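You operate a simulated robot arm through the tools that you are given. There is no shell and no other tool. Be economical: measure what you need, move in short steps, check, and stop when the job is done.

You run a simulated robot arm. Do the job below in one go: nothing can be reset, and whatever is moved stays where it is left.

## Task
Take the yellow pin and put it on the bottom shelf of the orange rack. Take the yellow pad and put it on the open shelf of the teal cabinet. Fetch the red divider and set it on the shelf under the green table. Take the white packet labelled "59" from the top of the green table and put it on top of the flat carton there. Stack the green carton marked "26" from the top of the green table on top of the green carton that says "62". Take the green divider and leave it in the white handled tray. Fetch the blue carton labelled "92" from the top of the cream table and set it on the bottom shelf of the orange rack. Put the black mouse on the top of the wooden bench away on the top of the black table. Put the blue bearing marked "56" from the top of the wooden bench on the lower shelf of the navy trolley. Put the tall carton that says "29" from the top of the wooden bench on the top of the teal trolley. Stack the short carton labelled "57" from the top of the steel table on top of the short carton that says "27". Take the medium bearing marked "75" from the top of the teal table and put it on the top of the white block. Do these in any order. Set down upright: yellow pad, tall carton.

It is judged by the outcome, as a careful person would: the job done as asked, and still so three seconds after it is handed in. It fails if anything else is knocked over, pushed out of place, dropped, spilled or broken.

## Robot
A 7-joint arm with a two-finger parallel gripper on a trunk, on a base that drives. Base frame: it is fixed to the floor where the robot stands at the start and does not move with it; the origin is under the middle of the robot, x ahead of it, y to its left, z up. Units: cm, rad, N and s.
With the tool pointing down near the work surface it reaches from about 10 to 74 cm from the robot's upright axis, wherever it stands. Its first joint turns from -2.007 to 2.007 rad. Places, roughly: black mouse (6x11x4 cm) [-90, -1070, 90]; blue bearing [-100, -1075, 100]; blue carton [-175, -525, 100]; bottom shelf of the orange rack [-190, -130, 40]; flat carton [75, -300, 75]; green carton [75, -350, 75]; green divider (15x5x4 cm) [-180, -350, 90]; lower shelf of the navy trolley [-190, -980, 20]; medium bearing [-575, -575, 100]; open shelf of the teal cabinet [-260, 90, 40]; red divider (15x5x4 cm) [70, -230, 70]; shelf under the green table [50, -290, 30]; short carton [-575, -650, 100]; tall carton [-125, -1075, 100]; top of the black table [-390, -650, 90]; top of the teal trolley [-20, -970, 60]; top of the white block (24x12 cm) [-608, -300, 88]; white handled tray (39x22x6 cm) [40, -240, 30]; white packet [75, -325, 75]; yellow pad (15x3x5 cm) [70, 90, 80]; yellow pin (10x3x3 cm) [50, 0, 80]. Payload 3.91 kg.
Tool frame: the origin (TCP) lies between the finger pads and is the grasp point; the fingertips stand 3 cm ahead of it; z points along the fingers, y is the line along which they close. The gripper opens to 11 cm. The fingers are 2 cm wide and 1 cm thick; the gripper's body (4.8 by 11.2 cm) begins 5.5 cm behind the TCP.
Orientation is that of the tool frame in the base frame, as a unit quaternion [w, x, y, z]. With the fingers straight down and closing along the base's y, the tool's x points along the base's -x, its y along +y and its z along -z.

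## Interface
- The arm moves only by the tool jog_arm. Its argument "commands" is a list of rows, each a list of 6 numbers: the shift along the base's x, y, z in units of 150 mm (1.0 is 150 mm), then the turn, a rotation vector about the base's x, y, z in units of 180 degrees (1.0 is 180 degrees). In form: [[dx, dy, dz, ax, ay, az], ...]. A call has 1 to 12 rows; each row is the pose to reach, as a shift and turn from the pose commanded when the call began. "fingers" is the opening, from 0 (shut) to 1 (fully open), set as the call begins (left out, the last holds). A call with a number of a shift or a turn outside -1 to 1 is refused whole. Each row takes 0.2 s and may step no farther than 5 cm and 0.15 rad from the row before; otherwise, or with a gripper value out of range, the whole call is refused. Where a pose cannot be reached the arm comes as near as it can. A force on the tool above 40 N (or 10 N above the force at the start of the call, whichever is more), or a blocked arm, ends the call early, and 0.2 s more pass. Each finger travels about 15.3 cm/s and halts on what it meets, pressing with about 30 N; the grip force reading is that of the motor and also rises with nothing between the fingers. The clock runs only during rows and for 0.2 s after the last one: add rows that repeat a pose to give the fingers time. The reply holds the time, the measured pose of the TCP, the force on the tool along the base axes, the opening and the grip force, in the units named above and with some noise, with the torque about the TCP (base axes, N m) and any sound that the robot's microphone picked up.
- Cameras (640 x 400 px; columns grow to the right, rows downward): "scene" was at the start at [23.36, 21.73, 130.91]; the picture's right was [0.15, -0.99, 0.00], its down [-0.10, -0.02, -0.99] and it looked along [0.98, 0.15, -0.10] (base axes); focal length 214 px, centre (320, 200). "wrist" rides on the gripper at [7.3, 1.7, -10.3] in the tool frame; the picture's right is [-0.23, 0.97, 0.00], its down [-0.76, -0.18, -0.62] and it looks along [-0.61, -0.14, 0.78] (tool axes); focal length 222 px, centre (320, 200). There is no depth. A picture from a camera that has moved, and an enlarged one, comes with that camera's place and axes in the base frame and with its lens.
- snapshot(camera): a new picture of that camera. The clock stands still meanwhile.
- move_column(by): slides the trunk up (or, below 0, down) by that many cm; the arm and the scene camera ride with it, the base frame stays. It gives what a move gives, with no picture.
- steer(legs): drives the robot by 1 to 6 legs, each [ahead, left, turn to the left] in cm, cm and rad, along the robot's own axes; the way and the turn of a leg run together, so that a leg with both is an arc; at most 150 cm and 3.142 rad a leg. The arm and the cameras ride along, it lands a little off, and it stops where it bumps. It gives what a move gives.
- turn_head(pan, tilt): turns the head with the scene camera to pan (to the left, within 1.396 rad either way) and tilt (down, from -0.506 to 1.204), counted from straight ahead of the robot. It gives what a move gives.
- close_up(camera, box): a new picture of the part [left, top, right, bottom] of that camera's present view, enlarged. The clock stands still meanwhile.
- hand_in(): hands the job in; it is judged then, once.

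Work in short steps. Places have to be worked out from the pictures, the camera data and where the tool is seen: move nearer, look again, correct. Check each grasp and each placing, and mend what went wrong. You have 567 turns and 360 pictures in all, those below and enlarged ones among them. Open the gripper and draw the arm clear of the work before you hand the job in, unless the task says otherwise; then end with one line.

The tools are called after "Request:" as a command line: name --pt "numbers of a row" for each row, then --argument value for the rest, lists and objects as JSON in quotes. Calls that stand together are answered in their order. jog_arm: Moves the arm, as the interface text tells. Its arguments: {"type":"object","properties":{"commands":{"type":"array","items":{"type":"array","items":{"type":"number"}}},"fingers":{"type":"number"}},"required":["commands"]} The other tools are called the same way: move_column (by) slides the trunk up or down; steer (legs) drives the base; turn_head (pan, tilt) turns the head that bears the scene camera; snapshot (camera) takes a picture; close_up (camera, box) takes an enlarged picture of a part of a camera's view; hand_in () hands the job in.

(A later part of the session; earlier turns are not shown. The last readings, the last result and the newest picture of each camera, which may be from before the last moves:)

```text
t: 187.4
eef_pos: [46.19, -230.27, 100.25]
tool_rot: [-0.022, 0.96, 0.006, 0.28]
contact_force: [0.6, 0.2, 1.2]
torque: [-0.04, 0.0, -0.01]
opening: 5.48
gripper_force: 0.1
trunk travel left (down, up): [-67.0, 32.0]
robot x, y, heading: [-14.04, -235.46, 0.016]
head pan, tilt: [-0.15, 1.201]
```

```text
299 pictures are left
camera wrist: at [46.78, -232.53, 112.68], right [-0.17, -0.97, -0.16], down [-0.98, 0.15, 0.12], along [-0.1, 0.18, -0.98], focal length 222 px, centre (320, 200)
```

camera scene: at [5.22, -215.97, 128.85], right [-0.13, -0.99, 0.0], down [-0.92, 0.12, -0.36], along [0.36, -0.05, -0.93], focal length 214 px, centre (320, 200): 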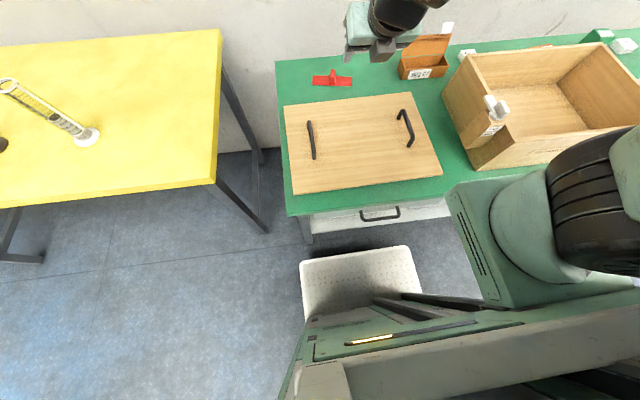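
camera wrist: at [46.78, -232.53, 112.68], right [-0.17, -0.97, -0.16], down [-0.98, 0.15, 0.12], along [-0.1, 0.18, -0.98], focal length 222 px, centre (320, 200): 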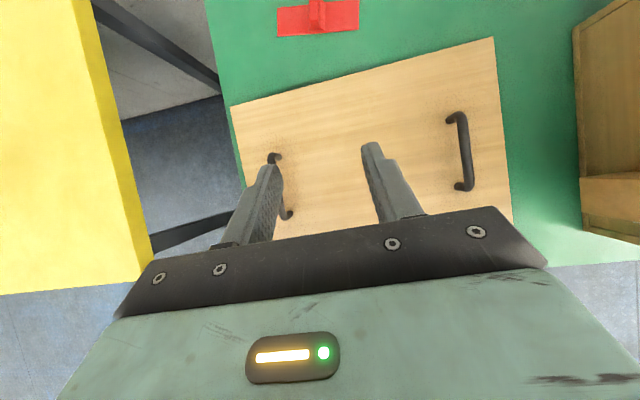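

The base's front deck reaches about 29 cm ahead of the robot axis, so I can creep ~4 cm more. Red divider's fin is at about (73, -230). I'll advance 4 cm and extend the arm toward it, staying high.

Request:
steer --legs '[[4, 0, 0]]'

Request:
jog_arm --pt "0.3 0 0 0 0 0" --pt "0.6 0 -0.1 0 0 0" --pt "0.9 0 -0.3 0 0 0" --pt "1 0 -0.55 0 0 0" --pt "1 0 -0.8 0 0 0"

Request:
snapshot --camera "wrist"

Request:
snapshot --camera "scene"

```text
t: 188.3
eef_pos: [50.23, -230.32, 100.37]
tool_rot: [-0.022, 0.96, 0.006, 0.279]
contact_force: [-1.2, 0.4, 0.9]
torque: [-0.04, 0.01, -0.01]
opening: 5.5
gripper_force: 0.1
trunk travel left (down, up): [-67.0, 32.0]
robot x, y, heading: [-10.73, -235.57, 0.018]
head pan, tilt: [-0.15, 1.201]
```

```text
refused: row 3 steps farther than a row can; nothing moved
```

```text
298 pictures are left
camera wrist: at [50.74, -232.47, 112.67], right [-0.17, -0.97, -0.16], down [-0.98, 0.15, 0.12], along [-0.1, 0.18, -0.98], focal length 222 px, centre (320, 200)
```

wrist: 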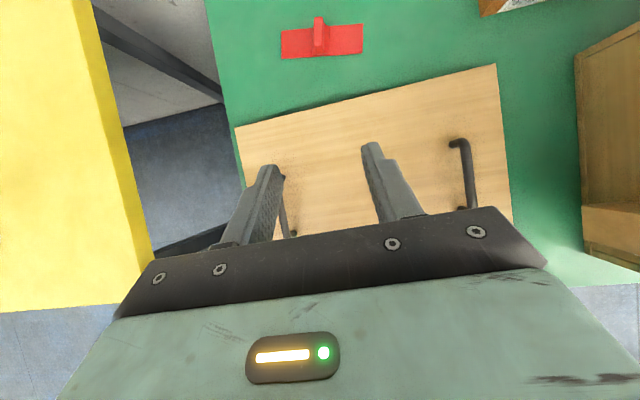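

```text
297 pictures are left
camera scene: at [9.19, -215.9, 128.85], right [-0.13, -0.99, 0.0], down [-0.92, 0.12, -0.36], along [0.36, -0.05, -0.93], focal length 214 px, centre (320, 200)
```

scene: 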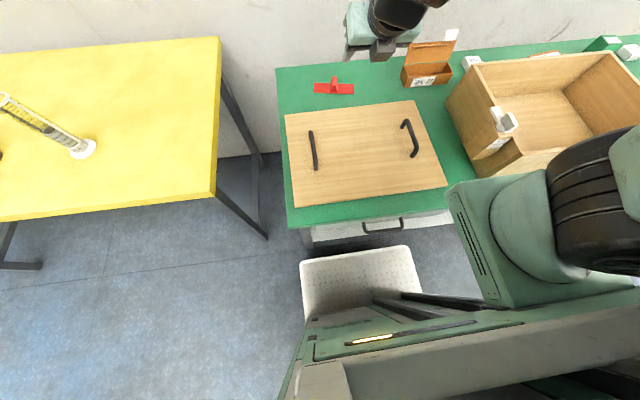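

A row was too long; I'll repeat with smaller steps.

Request:
jog_arm --pt "0.3 0 -0.05 0 0 0" --pt "0.55 0 -0.2 0 0 0" --pt "0.75 0 -0.4 0 0 0" --pt "0.9 0 -0.6 0 0 0" --pt "1 0 -0.85 0 0 0"

Request:
snapshot --camera "wrist"

```text
t: 189.5
eef_pos: [53.08, -231.24, 102.23]
tool_rot: [-0.023, 0.96, 0.005, 0.28]
contact_force: [-1.1, 0.3, -0.3]
torque: [0.02, 0.0, 0.0]
opening: 5.5
gripper_force: 0.0
out of reach, approached as far as the arm can: row 1, 2, 3, 4, 5
trunk travel left (down, up): [-67.0, 32.0]
robot x, y, heading: [-10.0, -235.75, 0.019]
head pan, tilt: [-0.15, 1.201]
```

```text
296 pictures are left
camera wrist: at [53.58, -233.52, 114.61], right [-0.17, -0.97, -0.16], down [-0.98, 0.15, 0.12], along [-0.1, 0.18, -0.98], focal length 222 px, centre (320, 200)
```

wrist: 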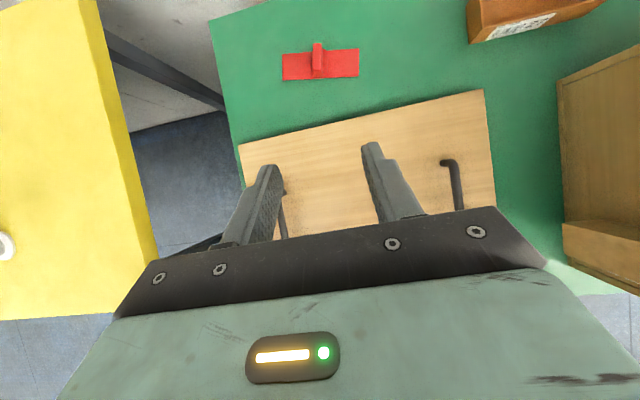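

This flipped wrist orientation limits reach. I'll untilt the tool and unwind its yaw by 180° (camera toward the robot), where reach is better.

Request:
jog_arm --pt "-0.1 0 0.1 0 0.045 0" --pt "-0.2 0 0.2 0 0.09 0" --pt "-0.3 0 0.2 0 0.135 0" --pt "-0.4 0 0.2 0 0.18 0"

Request:
jog_arm --pt "0 0 0 0 0 0.045" --pt "0 0 0 0 0 0.09" --pt "0 0 0 0 0 0.136" --pt "0 0 0 0 0 0.182" --pt "0 0 0 0 0 0.227" --pt "0 0 0 0 0 0.273" --pt "0 0 0 0 0 0.318" --pt "0 0 0 0 0 0.364" --pt "0 0 0 0 0 0.409" --pt "0 0 0 0 0 0.455" --pt "0 0 0 0 0 0.5"

Request:
jog_arm --pt "0 0 0 0 0 0.045" --pt "0 0 0 0 0 0.09" --pt "0 0 0 0 0 0.136" --pt "0 0 0 0 0 0.182" --pt "0 0 0 0 0 0.227" --pt "0 0 0 0 0 0.273" --pt "0 0 0 0 0 0.318" --pt "0 0 0 0 0 0.364" --pt "0 0 0 0 0 0.409" --pt "0 0 0 0 0 0.455" --pt "0 0 0 0 0 0.5"

Request:
snapshot --camera "wrist"

```text
t: 190.5
eef_pos: [45.87, -234.53, 105.0]
tool_rot: [-0.031, 1.0, 0.005, 0.002]
contact_force: [-0.6, 0.2, 0.2]
torque: [-0.03, -0.01, -0.02]
opening: 5.52
gripper_force: 0.0
out of reach, approached as far as the arm can: row 1, 2, 3, 4
trunk travel left (down, up): [-67.0, 32.0]
robot x, y, heading: [-10.29, -235.97, 0.019]
head pan, tilt: [-0.15, 1.201]
```

```text
t: 192.9
eef_pos: [45.91, -234.44, 104.93]
tool_rot: [-0.017, 0.706, 0.708, -0.015]
contact_force: [-0.1, -0.2, -0.1]
torque: [-0.01, -0.02, -0.01]
opening: 5.5
gripper_force: 0.1
trunk travel left (down, up): [-67.0, 32.0]
robot x, y, heading: [-9.82, -235.83, 0.016]
head pan, tilt: [-0.15, 1.201]
```

```text
t: 195.3
eef_pos: [45.79, -234.41, 104.81]
tool_rot: [-0.001, -0.001, 1.0, -0.023]
contact_force: [0.2, 0.6, -0.4]
torque: [-0.01, 0.02, 0.02]
opening: 5.53
gripper_force: 0.1
trunk travel left (down, up): [-67.0, 32.0]
robot x, y, heading: [-10.38, -235.84, 0.015]
head pan, tilt: [-0.15, 1.201]
```

```text
295 pictures are left
camera wrist: at [38.63, -232.22, 114.94], right [0.23, 0.97, -0.05], down [0.76, -0.15, 0.63], along [0.61, -0.18, -0.78], focal length 222 px, centre (320, 200)
```

wrist: 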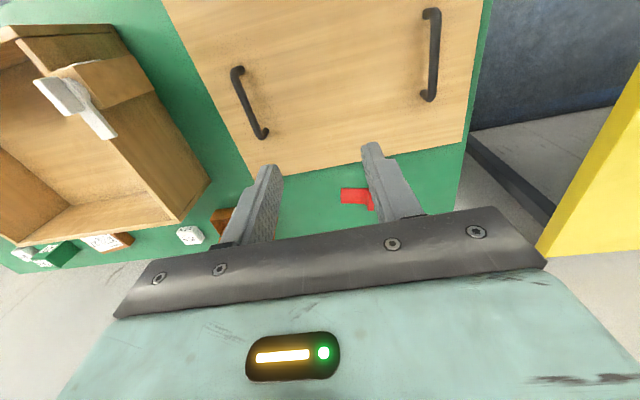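

The tool is back in its normal orientation. Now I tilt forward ~0.45 rad while moving toward the divider.

Request:
jog_arm --pt "0.2 0.07 -0.1 0 -0.036 0" --pt "0.4 0.15 -0.2 0 -0.072 0" --pt "0.6 0.22 -0.3 0 -0.108 0" --pt "0.8 0.29 -0.4 0 -0.143 0" --pt "0.98 0.29 -0.6 0 -0.143 0"

Request:
snapshot --camera "wrist"

Request:
snapshot --camera "scene"

```text
t: 196.5
eef_pos: [52.16, -229.94, 102.64]
tool_rot: [0.222, 0.006, 0.975, -0.022]
contact_force: [-0.5, -0.9, -0.6]
torque: [0.0, -0.01, -0.02]
opening: 5.5
gripper_force: 0.1
out of reach, approached as far as the arm can: row 2, 3, 4, 5
trunk travel left (down, up): [-67.0, 32.0]
robot x, y, heading: [-10.38, -235.61, 0.015]
head pan, tilt: [-0.15, 1.201]
```

```text
294 pictures are left
camera wrist: at [41.02, -227.81, 108.66], right [0.22, 0.97, 0.06], down [0.41, -0.15, 0.9], along [0.88, -0.18, -0.44], focal length 222 px, centre (320, 200)
```

wrist: 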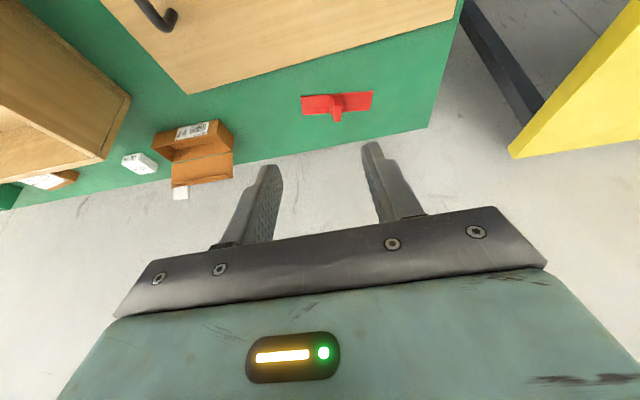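

```text
293 pictures are left
camera scene: at [9.19, -215.92, 128.85], right [-0.13, -0.99, 0.0], down [-0.92, 0.12, -0.36], along [0.36, -0.05, -0.93], focal length 214 px, centre (320, 200)
```

scene: 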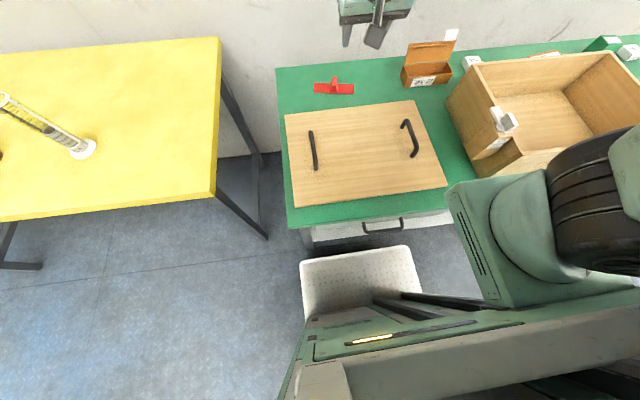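

Tilted forward in this yaw the reach is ~62 cm. I'll test the reach with the tool vertical at lower height.

Request:
jog_arm --pt "0 0 -0.05 0 0.036 0" --pt "0 0 -0.1 0 0.072 0" --pt "0 0 -0.15 0 0.108 0" --pt "0 0 -0.2 0 0.143 0"

Request:
jog_arm --pt "0.2 0 -0.1 0 0 0" --pt "0.4 0 -0.3 0 0 0" --pt "0.6 0 -0.5 0 0 0" --pt "0.8 0 -0.6 0 0 0" --pt "1 0 -0.6 0 0 0"

```text
t: 197.5
eef_pos: [46.65, -231.03, 104.41]
tool_rot: [-0.002, 0.0, 1.0, -0.023]
contact_force: [0.2, 1.2, 0.5]
torque: [0.01, -0.02, -0.01]
opening: 5.52
gripper_force: 0.0
out of reach, approached as far as the arm can: row 1, 2, 3, 4
trunk travel left (down, up): [-67.0, 32.0]
robot x, y, heading: [-10.31, -235.85, 0.021]
head pan, tilt: [-0.15, 1.201]
```

```text
t: 198.7
eef_pos: [47.03, -232.31, 104.59]
tool_rot: [-0.001, 0.001, 1.0, -0.024]
contact_force: [0.3, -0.1, -0.4]
torque: [0.02, 0.01, -0.03]
opening: 5.52
gripper_force: 0.0
out of reach, approached as far as the arm can: row 1, 2, 3, 4, 5
trunk travel left (down, up): [-67.0, 32.0]
robot x, y, heading: [-10.13, -235.33, 0.014]
head pan, tilt: [-0.15, 1.201]
```

The arm seems wedged at a joint limit. I'll turn the tool yaw back by -90° (camera to the left) and test reaching forward and down again.

Request:
jog_arm --pt "0 0 0 0 0 -0.045" --pt "0 0 0 0 0 -0.09" --pt "0 0 0 0 0 -0.136" --pt "0 0 0 0 0 -0.182" --pt "0 0 0 0 0 -0.227" --pt "0 0 0 0 0 -0.273" --pt "0 0 0 0 0 -0.318" --pt "0 0 0 0 0 -0.364" --pt "0 0 0 0 0 -0.409" --pt "0 0 0 0 0 -0.455" --pt "0 0 0 0 0 -0.5"

Request:
jog_arm --pt "0.2 0 -0.1 0 0 0" --pt "0.4 0 -0.3 0 0 0" --pt "0.6 0 -0.5 0 0 0" --pt "0.8 0 -0.6 0 0 0" --pt "1 0 -0.6 0 0 0"

```text
t: 201.1
eef_pos: [46.5, -232.3, 104.85]
tool_rot: [-0.016, 0.709, 0.705, -0.016]
contact_force: [0.8, 0.0, 1.1]
torque: [-0.02, 0.01, 0.0]
opening: 5.5
gripper_force: 0.0
trunk travel left (down, up): [-67.0, 32.0]
robot x, y, heading: [-10.51, -235.68, 0.018]
head pan, tilt: [-0.15, 1.201]
```

```text
t: 202.3
eef_pos: [46.43, -233.08, 104.78]
tool_rot: [-0.017, 0.708, 0.706, -0.015]
contact_force: [0.3, 0.7, -0.4]
torque: [0.0, -0.01, 0.02]
opening: 5.49
gripper_force: 0.0
out of reach, approached as far as the arm can: row 1, 2, 3, 4, 5
trunk travel left (down, up): [-67.0, 32.0]
robot x, y, heading: [-10.39, -235.66, 0.015]
head pan, tilt: [-0.15, 1.201]
```

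Still stuck, so another joint is at its limit from the earlier flips. Let me look at the arm's posture.

Request:
turn_head --pan -0.6 --tilt 0.5

Request:
snapshot --camera "scene"

```text
t: 203.4
eef_pos: [46.32, -232.94, 104.7]
tool_rot: [-0.017, 0.708, 0.706, -0.015]
contact_force: [0.0, 0.1, 0.1]
torque: [-0.01, -0.01, -0.03]
opening: 5.53
gripper_force: 0.1
trunk travel left (down, up): [-67.0, 32.0]
robot x, y, heading: [-10.42, -235.7, 0.015]
head pan, tilt: [-0.6, 0.499]
```

```text
292 pictures are left
camera scene: at [11.24, -220.17, 134.21], right [-0.55, -0.84, 0.0], down [-0.4, 0.26, -0.88], along [0.73, -0.48, -0.48], focal length 214 px, centre (320, 200)
```

scene: 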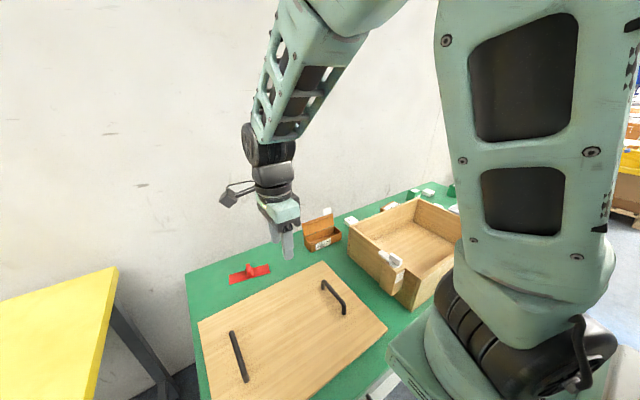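

Elbow is high and upper arm vertical. I'll try a pure downward move to see which direction is limited.

Request:
jog_arm --pt "0 0 -0.2 0 0 0" --pt "0 0 -0.4 0 0 0"

Request:
jog_arm --pt "0 -0.3 0 0 0 0" --pt "0 -0.6 0 0 0 0"

Request:
jog_arm --pt "0.2 0 -0.2 0 0 0" --pt "0.4 0 -0.4 0 0 0"

```text
t: 204.0
eef_pos: [43.9, -233.49, 101.72]
tool_rot: [-0.016, 0.707, 0.707, -0.016]
contact_force: [0.0, -0.4, 0.0]
torque: [0.01, 0.0, -0.01]
opening: 5.51
gripper_force: 0.0
out of reach, approached as far as the arm can: row 1, 2
trunk travel left (down, up): [-67.0, 32.0]
robot x, y, heading: [-10.04, -235.85, 0.017]
head pan, tilt: [-0.6, 0.499]
```

```text
t: 204.6
eef_pos: [43.8, -242.12, 102.1]
tool_rot: [-0.016, 0.707, 0.707, -0.015]
contact_force: [-0.3, 1.0, -0.6]
torque: [0.01, -0.01, 0.01]
opening: 5.5
gripper_force: 0.0
out of reach, approached as far as the arm can: row 2
trunk travel left (down, up): [-67.0, 32.0]
robot x, y, heading: [-10.42, -235.54, 0.016]
head pan, tilt: [-0.6, 0.499]
```

```text
t: 205.2
eef_pos: [43.57, -241.44, 101.9]
tool_rot: [-0.017, 0.708, 0.706, -0.016]
contact_force: [0.3, 0.7, 0.3]
torque: [0.0, 0.02, 0.0]
opening: 5.52
gripper_force: 0.0
out of reach, approached as far as the arm can: row 1, 2
trunk travel left (down, up): [-67.0, 32.0]
robot x, y, heading: [-10.38, -235.83, 0.021]
head pan, tilt: [-0.6, 0.499]
```

The upper arm seems to be swivelled into a bad configuration. I'll move the tool back toward its starting pose (ahead-left, close in) to let the arm unwind.

Request:
jog_arm --pt "-0.1 0.3 0.1 0 0 0.045" --pt "-0.2 0.6 0.2 0 0 0.09" --pt "-0.3 0.9 0.3 0 0 0.136" --pt "-0.4 1 0.4 0 0 0.182" --pt "-0.5 1 0.5 0 0 0.227"

Request:
jog_arm --pt "0 0.3 0.0 0 0 0.045" --pt "0 0.6 0.0 0 0 0.09" --pt "0 0.9 0.0 0 0 0.136" --pt "0 1 0.0 0 0 0.182" --pt "0 1 0 0 0 0.227" --pt "0 1 0 0 0 0.273"

Request:
snapshot --camera "scene"

```text
t: 206.4
eef_pos: [36.15, -226.25, 109.42]
tool_rot: [-0.011, 0.415, 0.91, -0.02]
contact_force: [-0.7, -0.1, -0.2]
torque: [0.01, -0.01, -0.03]
opening: 5.52
gripper_force: 0.0
trunk travel left (down, up): [-67.0, 32.0]
robot x, y, heading: [-10.43, -235.51, 0.016]
head pan, tilt: [-0.6, 0.499]
```

```text
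t: 207.8
eef_pos: [36.39, -211.27, 109.64]
tool_rot: [-0.001, -0.001, 1.0, -0.024]
contact_force: [-0.6, -1.4, 0.1]
torque: [-0.02, 0.04, 0.02]
opening: 5.49
gripper_force: 0.0
trunk travel left (down, up): [-67.0, 32.0]
robot x, y, heading: [-10.15, -235.54, 0.019]
head pan, tilt: [-0.6, 0.499]
```

```text
291 pictures are left
camera scene: at [11.23, -220.17, 134.22], right [-0.55, -0.83, 0.0], down [-0.4, 0.26, -0.88], along [0.73, -0.48, -0.48], focal length 214 px, centre (320, 200)
```

scene: 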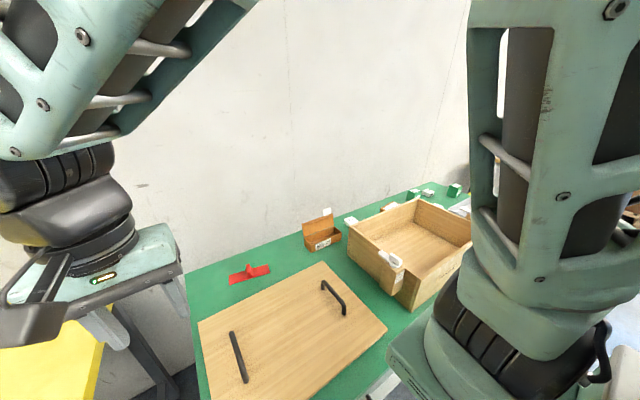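

Now test moving forward and down from here.

Request:
jog_arm --pt "0.2 0 -0.2 0 0 0" --pt "0.4 0 -0.4 0 0 0" --pt "0.5 0 -0.6 0 0 0"

Request:
turn_head --pan -1.0 --tilt 0.6

Request:
snapshot --camera "scene"

```text
t: 208.6
eef_pos: [39.26, -216.56, 105.69]
tool_rot: [-0.001, 0.0, 1.0, -0.023]
contact_force: [0.8, 0.1, -0.7]
torque: [-0.01, -0.03, 0.03]
opening: 5.5
gripper_force: 0.1
out of reach, approached as far as the arm can: row 1, 2, 3
trunk travel left (down, up): [-67.0, 32.0]
robot x, y, heading: [-10.27, -236.14, 0.017]
head pan, tilt: [-0.6, 0.499]
```

```text
t: 209.5
eef_pos: [39.23, -216.37, 105.67]
tool_rot: [-0.001, 0.001, 1.0, -0.022]
contact_force: [0.4, -0.1, 0.1]
torque: [-0.01, -0.01, 0.01]
opening: 5.48
gripper_force: 0.1
trunk travel left (down, up): [-67.0, 32.0]
robot x, y, heading: [-9.93, -235.93, 0.016]
head pan, tilt: [-1.0, 0.6]
```

```text
290 pictures are left
camera scene: at [8.55, -222.51, 133.31], right [-0.83, -0.56, 0.0], down [-0.31, 0.47, -0.83], along [0.46, -0.69, -0.56], focal length 214 px, centre (320, 200)
```

scene: 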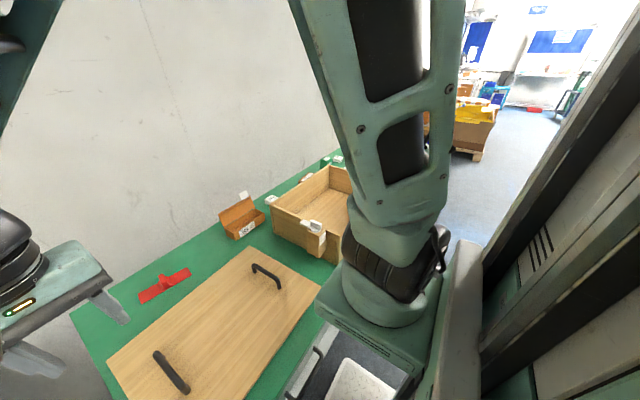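

The shoulder has swivelled off to one side. Over-rotating the tool yaw the opposite way should push the redundant joints back; I'll turn +90° beyond and look.

Request:
jog_arm --pt "0 0 0.1 0 0 0.045" --pt "0 0 0.2 0 0 0.09" --pt "0 0 0.2 0 0 0.136" --pt "0 0 0.2 0 0 0.182" --pt "0 0 0.2 0 0 0.227" --pt "0 0 0.2 0 0 0.273" --pt "0 0 0.2 0 0 0.318" --pt "0 0 0.2 0 0 0.364" --pt "0 0 0.2 0 0 0.409" --pt "0 0 0.2 0 0 0.455" --pt "0 0 0.2 0 0 0.5"

Request:
jog_arm --pt "0 0 0 0 0 0.045" --pt "0 0 0 0 0 0.09" --pt "0 0 0 0 0 0.136" --pt "0 0 0 0 0 0.182" --pt "0 0 0 0 0 0.227" --pt "0 0 0 0 0 0.273" --pt "0 0 0 0 0 0.318" --pt "0 0 0 0 0 0.364" --pt "0 0 0 0 0 0.409" --pt "0 0 0 0 0 0.455" --pt "0 0 0 0 0 0.5"

Request:
snapshot --camera "scene"

```text
t: 211.9
eef_pos: [39.38, -216.69, 108.78]
tool_rot: [0.016, -0.706, 0.707, -0.017]
contact_force: [0.0, -0.5, 0.3]
torque: [-0.02, 0.0, 0.0]
opening: 5.5
gripper_force: 0.1
trunk travel left (down, up): [-67.0, 32.0]
robot x, y, heading: [-10.33, -235.89, 0.014]
head pan, tilt: [-1.0, 0.6]
```

```text
t: 214.3
eef_pos: [39.34, -216.68, 108.71]
tool_rot: [-0.024, 1.0, 0.001, 0.001]
contact_force: [-0.7, 0.4, 0.4]
torque: [0.01, 0.01, -0.03]
opening: 5.49
gripper_force: 0.0
trunk travel left (down, up): [-67.0, 32.0]
robot x, y, heading: [-10.28, -235.48, 0.02]
head pan, tilt: [-1.0, 0.6]
```

```text
289 pictures are left
camera scene: at [8.54, -222.52, 133.31], right [-0.83, -0.55, 0.0], down [-0.31, 0.47, -0.83], along [0.46, -0.69, -0.56], focal length 214 px, centre (320, 200)
```

scene: 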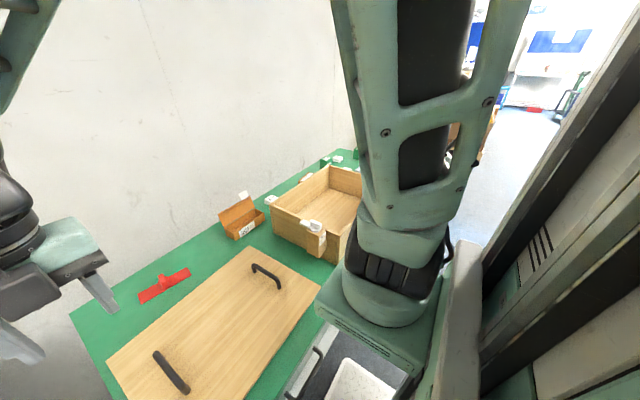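

The tool yaw turns freely, so the problem is the upright upper arm (a shoulder singularity). I'll swing the tool to the right side, then extend outward and down there, to get the upper arm pitching again.

Request:
jog_arm --pt "0 -0.3 0 0 0 0" --pt "0 -0.6 0 0 0 0" --pt "0 -0.9 0 0 0 0" --pt "0 -1 0 0 0 0"

Request:
jog_arm --pt "0 -0.3 0 0 0 0" --pt "0 -0.6 0 0 0 0" --pt "0 -0.9 0 0 0 0" --pt "0 -1 0 0 0 0"

Request:
jog_arm --pt "0 -0.3 0 0 0 0" --pt "0 -0.6 0 0 0 0" --pt "0 -0.9 0 0 0 0" --pt "0 -1 0 0 0 0"

Request:
snapshot --camera "scene"

```text
t: 215.3
eef_pos: [39.18, -231.77, 108.92]
tool_rot: [-0.024, 1.0, 0.0, 0.002]
contact_force: [-0.2, 0.9, 1.1]
torque: [-0.06, 0.0, 0.0]
opening: 5.5
gripper_force: 0.1
trunk travel left (down, up): [-67.0, 32.0]
robot x, y, heading: [-10.2, -235.37, 0.016]
head pan, tilt: [-1.0, 0.6]
```

```text
t: 216.3
eef_pos: [39.44, -246.9, 108.96]
tool_rot: [-0.024, 1.0, -0.001, 0.002]
contact_force: [-0.2, -0.2, 0.2]
torque: [-0.03, -0.01, 0.02]
opening: 5.49
gripper_force: 0.1
trunk travel left (down, up): [-67.0, 32.0]
robot x, y, heading: [-10.14, -235.77, 0.014]
head pan, tilt: [-1.0, 0.6]
```

```text
t: 217.3
eef_pos: [39.4, -261.88, 108.93]
tool_rot: [-0.024, 1.0, 0.0, 0.001]
contact_force: [0.0, -0.1, 0.1]
torque: [-0.01, 0.02, -0.03]
opening: 5.51
gripper_force: 0.0
trunk travel left (down, up): [-67.0, 32.0]
robot x, y, heading: [-10.3, -236.04, 0.018]
head pan, tilt: [-1.0, 0.6]
```

```text
288 pictures are left
camera scene: at [8.55, -222.5, 133.31], right [-0.83, -0.56, 0.0], down [-0.31, 0.47, -0.83], along [0.46, -0.69, -0.56], focal length 214 px, centre (320, 200)
```

scene: 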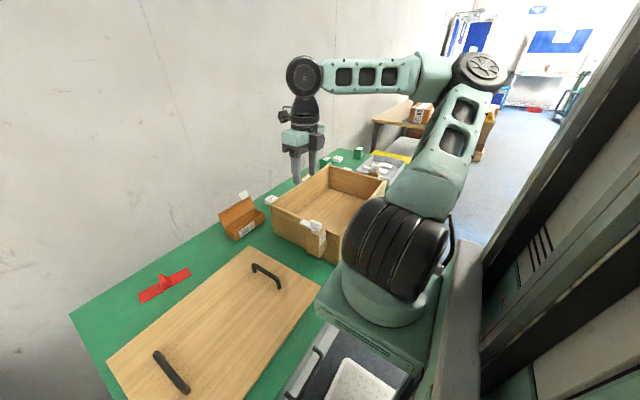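

Now the upper arm is pitched but the elbow is out to the right. I'll extend outward toward front-right to straighten the arm, then sweep back left.

Request:
jog_arm --pt "0.2 -0.25 0 0 0 0" --pt "0.4 -0.5 0 0 0 0" --pt "0.6 -0.75 0 0 0 0" --pt "0.8 -1 0 0 0 0"

Request:
snapshot --camera "scene"

```text
t: 218.3
eef_pos: [51.18, -276.7, 108.74]
tool_rot: [-0.023, 1.0, -0.001, 0.001]
contact_force: [-0.3, -0.4, 0.5]
torque: [-0.03, -0.03, -0.02]
opening: 5.5
gripper_force: 0.1
trunk travel left (down, up): [-67.0, 32.0]
robot x, y, heading: [-10.52, -235.54, 0.015]
head pan, tilt: [-1.0, 0.6]
```

```text
287 pictures are left
camera scene: at [8.51, -222.52, 133.31], right [-0.83, -0.55, 0.0], down [-0.31, 0.47, -0.83], along [0.46, -0.69, -0.56], focal length 214 px, centre (320, 200)
```

scene: 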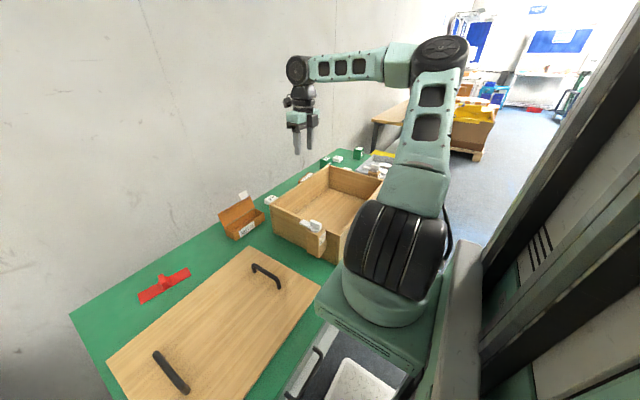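

Progress. Extend more forward and a bit lower, then sweep left.

Request:
jog_arm --pt "0.3 -0.05 0 0 0 0" --pt "0.6 -0.1 -0.1 0 0 0" --pt "0.85 -0.1 -0.25 0 0 0" --pt "1 -0.1 -0.4 0 0 0"

Request:
jog_arm --pt "0 0.3 0 0 0 0" --pt "0 0.6 0 0 0 0" --pt "0 0.9 0 0 0 0"

Request:
jog_arm --pt "0 0.3 0 0 0 0" --pt "0 0.6 0 0 0 0" --pt "0 0.9 0 0 0 0"

Request:
snapshot --camera "scene"

```text
t: 219.3
eef_pos: [65.44, -278.17, 103.48]
tool_rot: [-0.023, 1.0, -0.002, 0.001]
contact_force: [0.2, -0.1, 0.0]
torque: [-0.01, 0.0, 0.04]
opening: 5.51
gripper_force: 0.1
out of reach, approached as far as the arm can: row 4
trunk travel left (down, up): [-67.0, 32.0]
robot x, y, heading: [-10.3, -235.72, 0.019]
head pan, tilt: [-1.0, 0.6]
```

```text
t: 220.1
eef_pos: [65.15, -265.05, 103.57]
tool_rot: [-0.024, 1.0, -0.001, 0.0]
contact_force: [-0.2, 0.0, 0.2]
torque: [0.06, 0.0, 0.02]
opening: 5.51
gripper_force: 0.2
trunk travel left (down, up): [-67.0, 32.0]
robot x, y, heading: [-10.19, -236.05, 0.02]
head pan, tilt: [-1.0, 0.6]
```

```text
t: 220.9
eef_pos: [65.62, -251.39, 103.5]
tool_rot: [-0.023, 1.0, -0.002, 0.001]
contact_force: [0.2, -0.6, 0.7]
torque: [0.07, 0.03, 0.0]
opening: 5.5
gripper_force: 0.0
trunk travel left (down, up): [-67.0, 32.0]
robot x, y, heading: [-10.32, -235.93, 0.018]
head pan, tilt: [-1.0, 0.6]
```

```text
286 pictures are left
camera scene: at [8.55, -222.6, 133.32], right [-0.83, -0.55, 0.0], down [-0.31, 0.47, -0.82], along [0.46, -0.69, -0.57], focal length 214 px, centre (320, 200)
```

scene: 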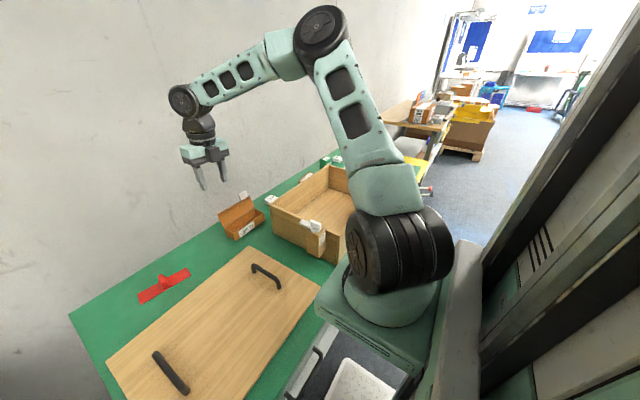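

The arm's posture is healthy again. Now tilt the tool forward 0.45 rad while moving toward the divider.

Request:
jog_arm --pt "0 0.3 0 0 -0.036 0" --pt "0 0.6 -0.05 0 -0.072 0" --pt "0 0.9 -0.1 0 -0.108 0" --pt "0 1 -0.2 0 -0.143 0"

Request:
jog_arm --pt "0 0.2 -0.2 0 0 0" --pt "0 0.38 -0.4 0 0 0" --pt "0 0.38 -0.65 0 0 0"

Request:
snapshot --camera "wrist"

Request:
snapshot --camera "scene"

```text
t: 221.9
eef_pos: [65.6, -236.26, 100.81]
tool_rot: [-0.024, 0.974, 0.004, 0.225]
contact_force: [1.0, -0.4, -0.2]
torque: [0.04, -0.01, 0.01]
opening: 5.49
gripper_force: 0.0
trunk travel left (down, up): [-67.0, 32.0]
robot x, y, heading: [-10.16, -236.01, 0.015]
head pan, tilt: [-1.0, 0.6]
```

```text
t: 222.7
eef_pos: [65.39, -230.63, 90.6]
tool_rot: [-0.023, 0.974, 0.004, 0.224]
contact_force: [0.4, -0.6, -0.1]
torque: [0.03, 0.01, -0.01]
opening: 5.51
gripper_force: 0.1
trunk travel left (down, up): [-67.0, 32.0]
robot x, y, heading: [-9.94, -235.9, 0.014]
head pan, tilt: [-1.0, 0.6]
```

```text
285 pictures are left
camera wrist: at [67.4, -232.88, 102.87], right [-0.19, -0.97, -0.14], down [-0.96, 0.15, 0.23], along [-0.21, 0.18, -0.96], focal length 222 px, centre (320, 200)
```

wrist: 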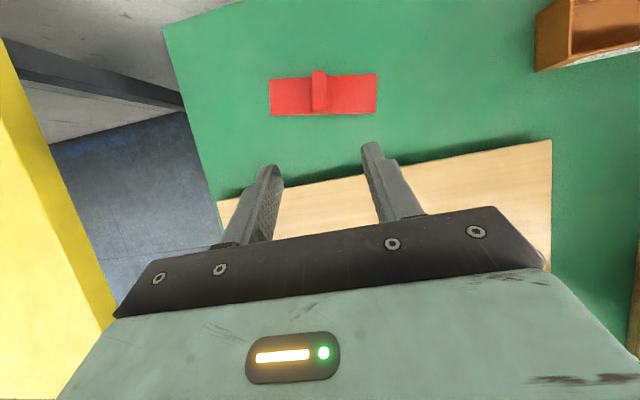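

```text
284 pictures are left
camera scene: at [8.52, -222.55, 133.32], right [-0.83, -0.55, 0.0], down [-0.31, 0.47, -0.83], along [0.46, -0.69, -0.56], focal length 214 px, centre (320, 200)
```

scene: 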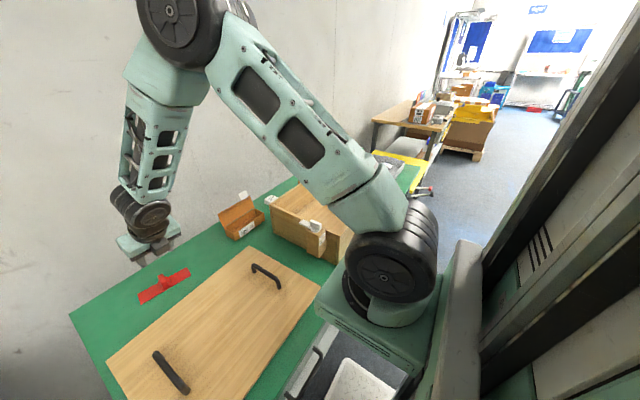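

The divider's centre is at about (74.7, -229.8), yawed ~0.19 rad. I'll align the tool with it and approach along the tool axis, stopping above.

Request:
jog_arm --pt "0.06 0.07 0 0 0 -0.03" --pt "0.11 0.14 0 0 0 -0.06" --pt "0.2 0.12 -0.2 0 0 -0.06" --pt "0.33 0.1 -0.45 0 0 -0.06" --pt "0.46 0.08 -0.7 0 0 -0.06" --pt "0.52 0.07 -0.8 0 0 -0.06"

Request:
snapshot --camera "wrist"

Request:
close_up --camera "scene" --box '[60, 170, 260, 320]'

```text
t: 224.1
eef_pos: [73.37, -229.48, 78.8]
tool_rot: [-0.001, 0.97, -0.087, 0.225]
contact_force: [0.3, 0.5, 1.2]
torque: [-0.01, 0.02, -0.01]
opening: 5.48
gripper_force: 0.1
trunk travel left (down, up): [-67.0, 32.0]
robot x, y, heading: [-10.3, -235.68, 0.016]
head pan, tilt: [-1.0, 0.6]
```

```text
283 pictures are left
camera wrist: at [74.91, -232.15, 91.04], right [-0.36, -0.92, -0.14], down [-0.92, 0.33, 0.23], along [-0.17, 0.21, -0.96], focal length 222 px, centre (320, 200)
```

wrist: 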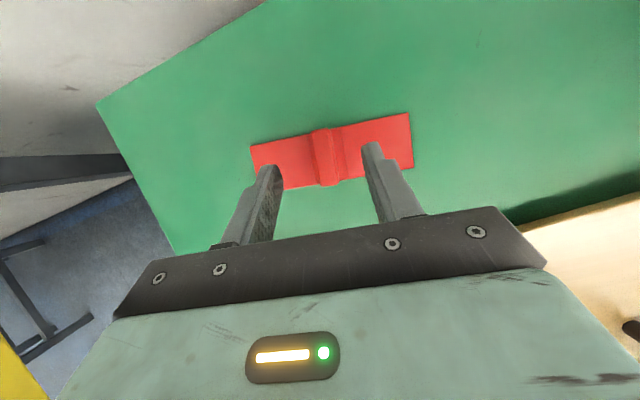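

```text
2.67 times, centred on (160, 245) of scene
camera zoom: at [8.52, -222.52, 133.32], right [-0.83, -0.55, 0.0], down [-0.31, 0.47, -0.83], along [0.46, -0.69, -0.56], focal length 572 px, centre (747, 80)
```

zoom: 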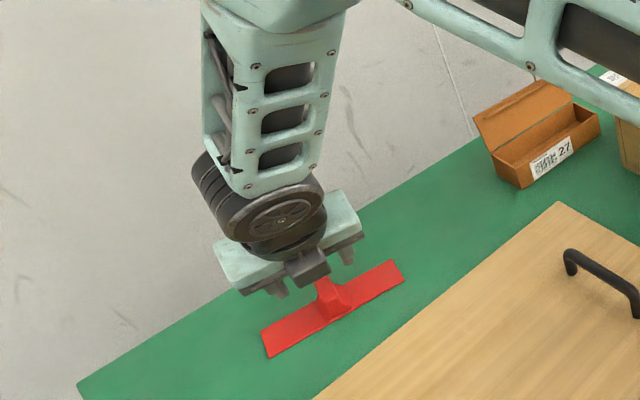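

The fingers straddle the fin and are aligned. I'll go down the last 4.5 cm and grip.

Request:
jog_arm --pt "0.04 -0.03 -0.12 0 0 0" --pt "0.09 -0.04 -0.24 0 0 0" --pt "0.1 -0.04 -0.3 0 0 0"

Request:
snapshot --camera "wrist"

```text
t: 224.9
eef_pos: [74.87, -230.25, 74.16]
tool_rot: [-0.002, 0.97, -0.087, 0.225]
contact_force: [-0.2, -0.2, 0.5]
torque: [0.02, -0.02, 0.01]
opening: 5.49
gripper_force: 0.2
trunk travel left (down, up): [-67.0, 32.0]
robot x, y, heading: [-10.32, -235.9, 0.014]
head pan, tilt: [-1.0, 0.6]
```

```text
281 pictures are left
camera wrist: at [76.42, -232.76, 86.4], right [-0.36, -0.92, -0.14], down [-0.92, 0.33, 0.24], along [-0.17, 0.21, -0.96], focal length 222 px, centre (320, 200)
```

wrist: 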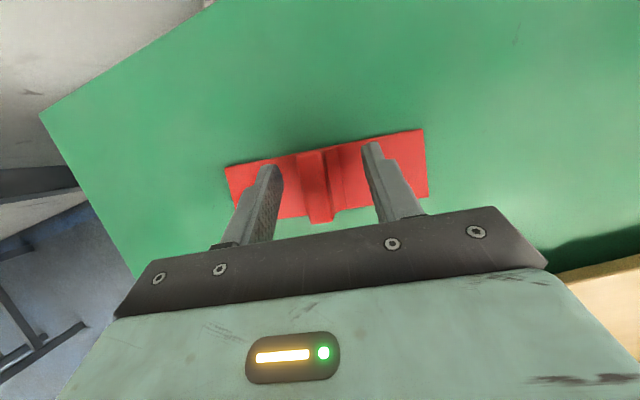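

Request:
jog_arm --pt "0 0 -0.02 0 0 0" --pt "0 0 -0.02 0 0 0" --pt "0 0 -0.02 0 0 0" --fingers 0

Request:
jog_arm --pt "0 0 0.1 0 0 0" --pt "0 0 0.3 0 0 0" --pt "0 0 0.6 0 0 0"

Request:
snapshot --camera "wrist"

```text
t: 225.7
eef_pos: [74.96, -230.08, 74.07]
tool_rot: [-0.002, 0.97, -0.087, 0.226]
contact_force: [-0.8, -1.9, 16.0]
torque: [-0.03, 0.02, -0.06]
opening: 2.17
gripper_force: 29.9
trunk travel left (down, up): [-67.0, 32.0]
robot x, y, heading: [-10.27, -235.57, 0.019]
head pan, tilt: [-1.0, 0.6]
```

```text
t: 226.5
eef_pos: [74.89, -230.11, 82.76]
tool_rot: [-0.001, 0.971, -0.086, 0.225]
contact_force: [0.9, 0.2, -0.4]
torque: [0.02, 0.02, 0.0]
opening: 1.46
gripper_force: 30.3
trunk travel left (down, up): [-67.0, 32.0]
robot x, y, heading: [-10.12, -235.66, 0.02]
head pan, tilt: [-1.0, 0.6]
```

```text
280 pictures are left
camera wrist: at [76.57, -232.68, 95.1], right [-0.36, -0.92, -0.14], down [-0.92, 0.33, 0.24], along [-0.17, 0.21, -0.96], focal length 222 px, centre (320, 200)
```

wrist: 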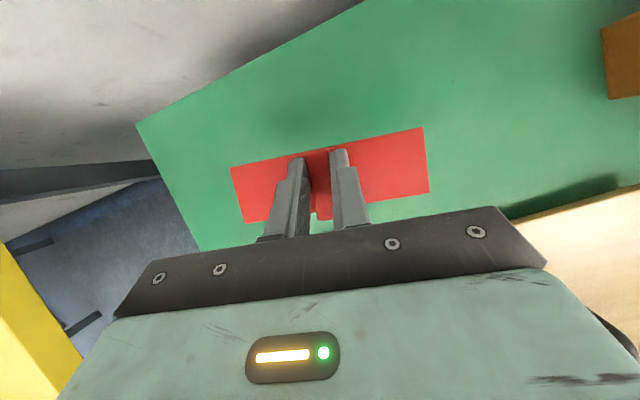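

The divider is held. I'll lift and retract, back the robot off, then view the lower shelf to find a free spot.

Request:
jog_arm --pt "-0.1 0 0.3 0 0 0" --pt "-0.2 -0.05 0.6 0 0 0" --pt "-0.35 -0.1 0.9 0 0 0"

Request:
steer --legs '[[-55, 0, 0], [0, -40, 0]]'

Request:
move_column --by -30

Request:
turn_head --pan 0.0 --tilt 0.4

Request:
snapshot --camera "scene"

Request:
snapshot --camera "wrist"

```text
refused: row 3 steps farther than a row can; nothing moved
```

```text
t: 231.7
eef_pos: [21.12, -271.71, 82.88]
tool_rot: [-0.001, 0.97, -0.092, 0.225]
contact_force: [-0.6, 0.1, -1.4]
torque: [0.02, -0.03, 0.0]
opening: 1.45
gripper_force: 30.3
trunk travel left (down, up): [-67.0, 32.0]
robot x, y, heading: [-64.25, -276.63, 0.008]
head pan, tilt: [-1.0, 0.6]
```

```text
t: 234.7
eef_pos: [21.03, -271.84, 52.87]
tool_rot: [-0.001, 0.97, -0.092, 0.226]
contact_force: [0.5, 0.3, -0.1]
torque: [0.03, -0.02, 0.02]
opening: 1.46
gripper_force: 30.2
trunk travel left (down, up): [-37.0, 62.0]
robot x, y, heading: [-64.1, -276.89, 0.008]
head pan, tilt: [-1.0, 0.6]
```

```text
t: 236.0
eef_pos: [21.14, -271.75, 52.95]
tool_rot: [-0.001, 0.97, -0.092, 0.225]
contact_force: [0.2, -0.4, -0.8]
torque: [0.0, 0.0, 0.02]
opening: 1.47
gripper_force: 30.4
trunk travel left (down, up): [-37.0, 62.0]
robot x, y, heading: [-64.48, -276.75, 0.011]
head pan, tilt: [0.0, 0.4]
```

```text
279 pictures are left
camera scene: at [-40.88, -256.05, 105.13], right [0.01, -1.0, 0.0], down [-0.39, 0.0, -0.92], along [0.92, 0.01, -0.39], focal length 214 px, centre (320, 200)
```

scene: 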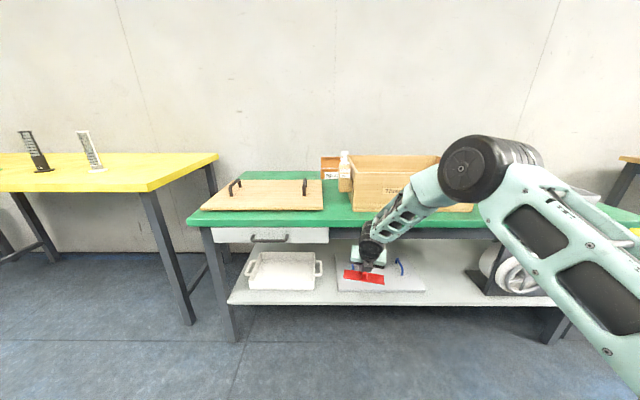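

```text
278 pictures are left
camera wrist: at [22.6, -274.36, 65.15], right [-0.37, -0.92, -0.14], down [-0.91, 0.34, 0.24], along [-0.17, 0.22, -0.96], focal length 222 px, centre (320, 200)
```

wrist: 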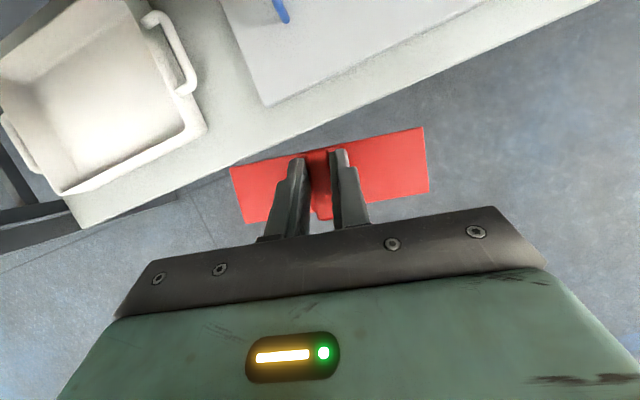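

The shelf has a free gap between the grey board and the roll stand (y≈-303..-328). Let me zoom to verify.

Request:
close_up --camera "scene" --box '[380, 220, 570, 330]'

```text
3.37 times, centred on (475, 275) of scene
camera zoom: at [-40.88, -256.05, 105.13], right [0.01, -1.0, 0.0], down [-0.39, 0.0, -0.92], along [0.92, 0.01, -0.39], focal length 722 px, centre (-202, -53)
```

zoom: 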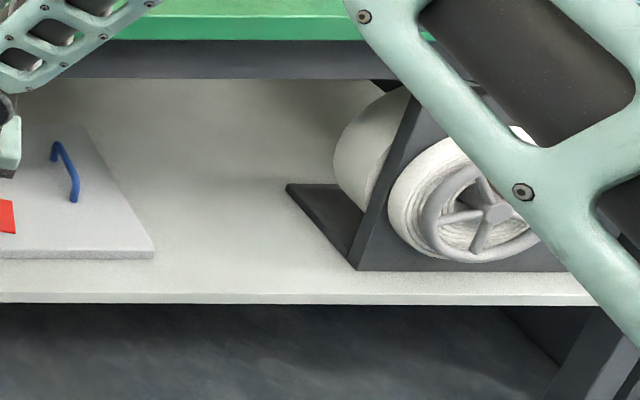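

The gap is y≈-302..-326. I'll back off 10 cm, slide right so the divider is centred at y≈-314, and tilt the tool 0.4 rad more so the wrist clears the table's apron (z≈62).

Request:
steer --legs '[[-10, -42, 0]]'

Request:
jog_arm --pt "0 0 0 0 -0.0425 0" --pt "0 0 0 0 -0.085 0" --pt "0 0 0 0 -0.127 0"

Request:
move_column --by -12

Request:
turn_head --pan -0.25 --tilt 0.4

Request:
snapshot --camera "scene"

Request:
snapshot --camera "wrist"

```text
t: 238.6
eef_pos: [11.35, -314.13, 52.83]
tool_rot: [0.0, 0.97, -0.092, 0.225]
contact_force: [0.3, 0.2, 0.1]
torque: [0.01, 0.0, -0.01]
opening: 1.5
gripper_force: 30.2
trunk travel left (down, up): [-37.0, 62.0]
robot x, y, heading: [-73.74, -319.06, 0.003]
head pan, tilt: [0.0, 0.4]
```

```text
t: 239.4
eef_pos: [11.35, -314.07, 53.07]
tool_rot: [-0.006, 0.952, -0.092, 0.291]
contact_force: [0.8, -0.5, -0.4]
torque: [0.01, -0.01, 0.0]
opening: 1.5
gripper_force: 30.1
out of reach, approached as far as the arm can: row 2, 3
trunk travel left (down, up): [-37.0, 62.0]
robot x, y, heading: [-73.93, -318.81, 0.007]
head pan, tilt: [0.0, 0.4]
```

```text
t: 240.9
eef_pos: [11.28, -314.04, 40.86]
tool_rot: [-0.007, 0.953, -0.092, 0.289]
contact_force: [-0.6, -0.5, -0.2]
torque: [0.0, -0.02, -0.02]
opening: 1.48
gripper_force: 30.0
trunk travel left (down, up): [-25.0, 74.0]
robot x, y, heading: [-73.83, -318.74, 0.006]
head pan, tilt: [0.0, 0.4]
```

```text
t: 241.7
eef_pos: [11.2, -314.01, 40.97]
tool_rot: [-0.007, 0.953, -0.09, 0.289]
contact_force: [0.2, -0.5, -0.3]
torque: [-0.04, 0.0, -0.01]
opening: 1.48
gripper_force: 29.7
trunk travel left (down, up): [-25.0, 74.0]
robot x, y, heading: [-73.68, -319.02, 0.014]
head pan, tilt: [-0.25, 0.4]
```

```text
276 pictures are left
camera scene: at [-50.93, -300.7, 93.13], right [-0.24, -0.97, 0.0], down [-0.38, 0.09, -0.92], along [0.89, -0.22, -0.39], focal length 214 px, centre (320, 200)
```

scene: 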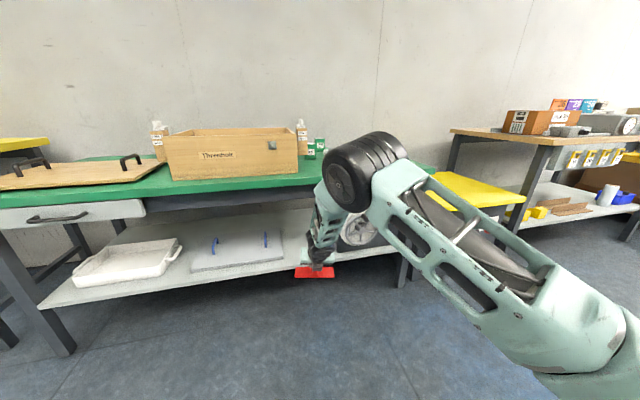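

```text
275 pictures are left
camera wrist: at [11.17, -316.65, 53.28], right [-0.35, -0.92, -0.19], down [-0.94, 0.33, 0.11], along [-0.04, 0.22, -0.98], focal length 222 px, centre (320, 200)
```

wrist: 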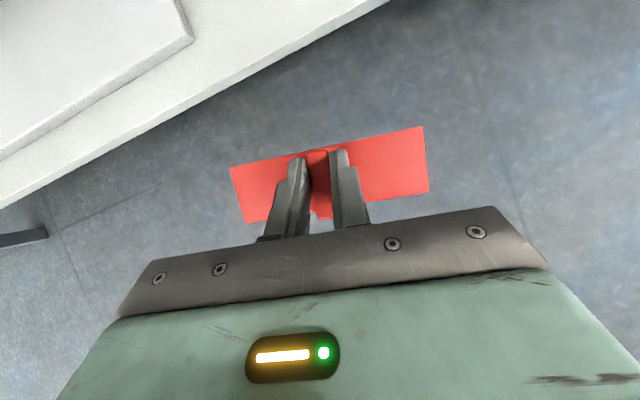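

The forearm hangs too steeply. I'll raise and retract the arm relative to the trunk and lower the trunk, so the forearm comes in flatter under the table.

Request:
jog_arm --pt "-0.15 0 0.25 0 0 0" --pt "-0.3 0 0.5 0 0 0" --pt "-0.45 0 0.75 0 0 0" --pt "-0.6 0 1 0 0 0"

Request:
jog_arm --pt "-0.15 0 0.2 0 0 0" --pt "-0.3 0 0.4 0 0 0" --pt "-0.4 0 0.6 0 0 0"

Request:
move_column --by -24.5

Request:
snapshot --camera "scene"

```text
t: 242.7
eef_pos: [2.21, -313.84, 55.89]
tool_rot: [-0.007, 0.953, -0.091, 0.288]
contact_force: [-0.2, -0.8, 0.1]
torque: [0.0, -0.03, -0.01]
opening: 1.45
gripper_force: 29.9
trunk travel left (down, up): [-25.0, 74.0]
robot x, y, heading: [-73.98, -319.05, 0.009]
head pan, tilt: [-0.25, 0.4]
```

```text
t: 243.5
eef_pos: [-3.97, -314.08, 65.02]
tool_rot: [-0.006, 0.953, -0.091, 0.289]
contact_force: [-1.2, 0.3, -0.1]
torque: [-0.01, -0.03, 0.0]
opening: 1.44
gripper_force: 30.2
trunk travel left (down, up): [-25.0, 74.0]
robot x, y, heading: [-73.93, -319.07, 0.008]
head pan, tilt: [-0.25, 0.4]
```

```text
t: 246.0
eef_pos: [-3.79, -314.12, 40.47]
tool_rot: [-0.006, 0.953, -0.092, 0.29]
contact_force: [-0.1, -1.0, -0.1]
torque: [0.01, 0.01, -0.01]
opening: 1.51
gripper_force: 30.2
trunk travel left (down, up): [-0.5, 98.5]
robot x, y, heading: [-73.94, -319.08, 0.009]
head pan, tilt: [-0.25, 0.4]
```

```text
274 pictures are left
camera scene: at [-50.94, -300.71, 68.63], right [-0.24, -0.97, 0.0], down [-0.38, 0.09, -0.92], along [0.89, -0.22, -0.39], focal length 214 px, centre (320, 200)
```

scene: 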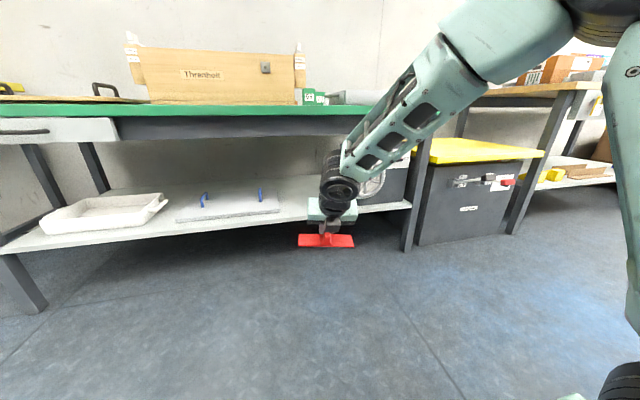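

The forearm is sloping better. I'll try tilting the tool further forward here (0.35 rad).

Request:
jog_arm --pt "0 0 0 0 -0.04 0" --pt "0 0 0 0 -0.08 0" --pt "0 0 0 0 -0.115 0"

Request:
snapshot --camera "scene"

```text
t: 246.8
eef_pos: [-3.86, -314.04, 40.37]
tool_rot: [-0.023, 0.885, -0.089, 0.456]
contact_force: [0.4, 0.4, -0.2]
torque: [-0.01, 0.02, -0.03]
opening: 1.47
gripper_force: 30.0
trunk travel left (down, up): [-0.5, 98.5]
robot x, y, heading: [-73.95, -318.95, 0.01]
head pan, tilt: [-0.25, 0.4]
```

```text
273 pictures are left
camera scene: at [-50.94, -300.71, 68.63], right [-0.24, -0.97, 0.0], down [-0.38, 0.09, -0.92], along [0.89, -0.22, -0.39], focal length 214 px, centre (320, 200)
```

scene: 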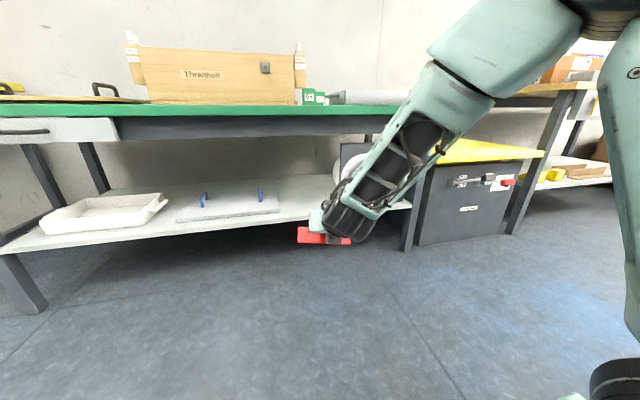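

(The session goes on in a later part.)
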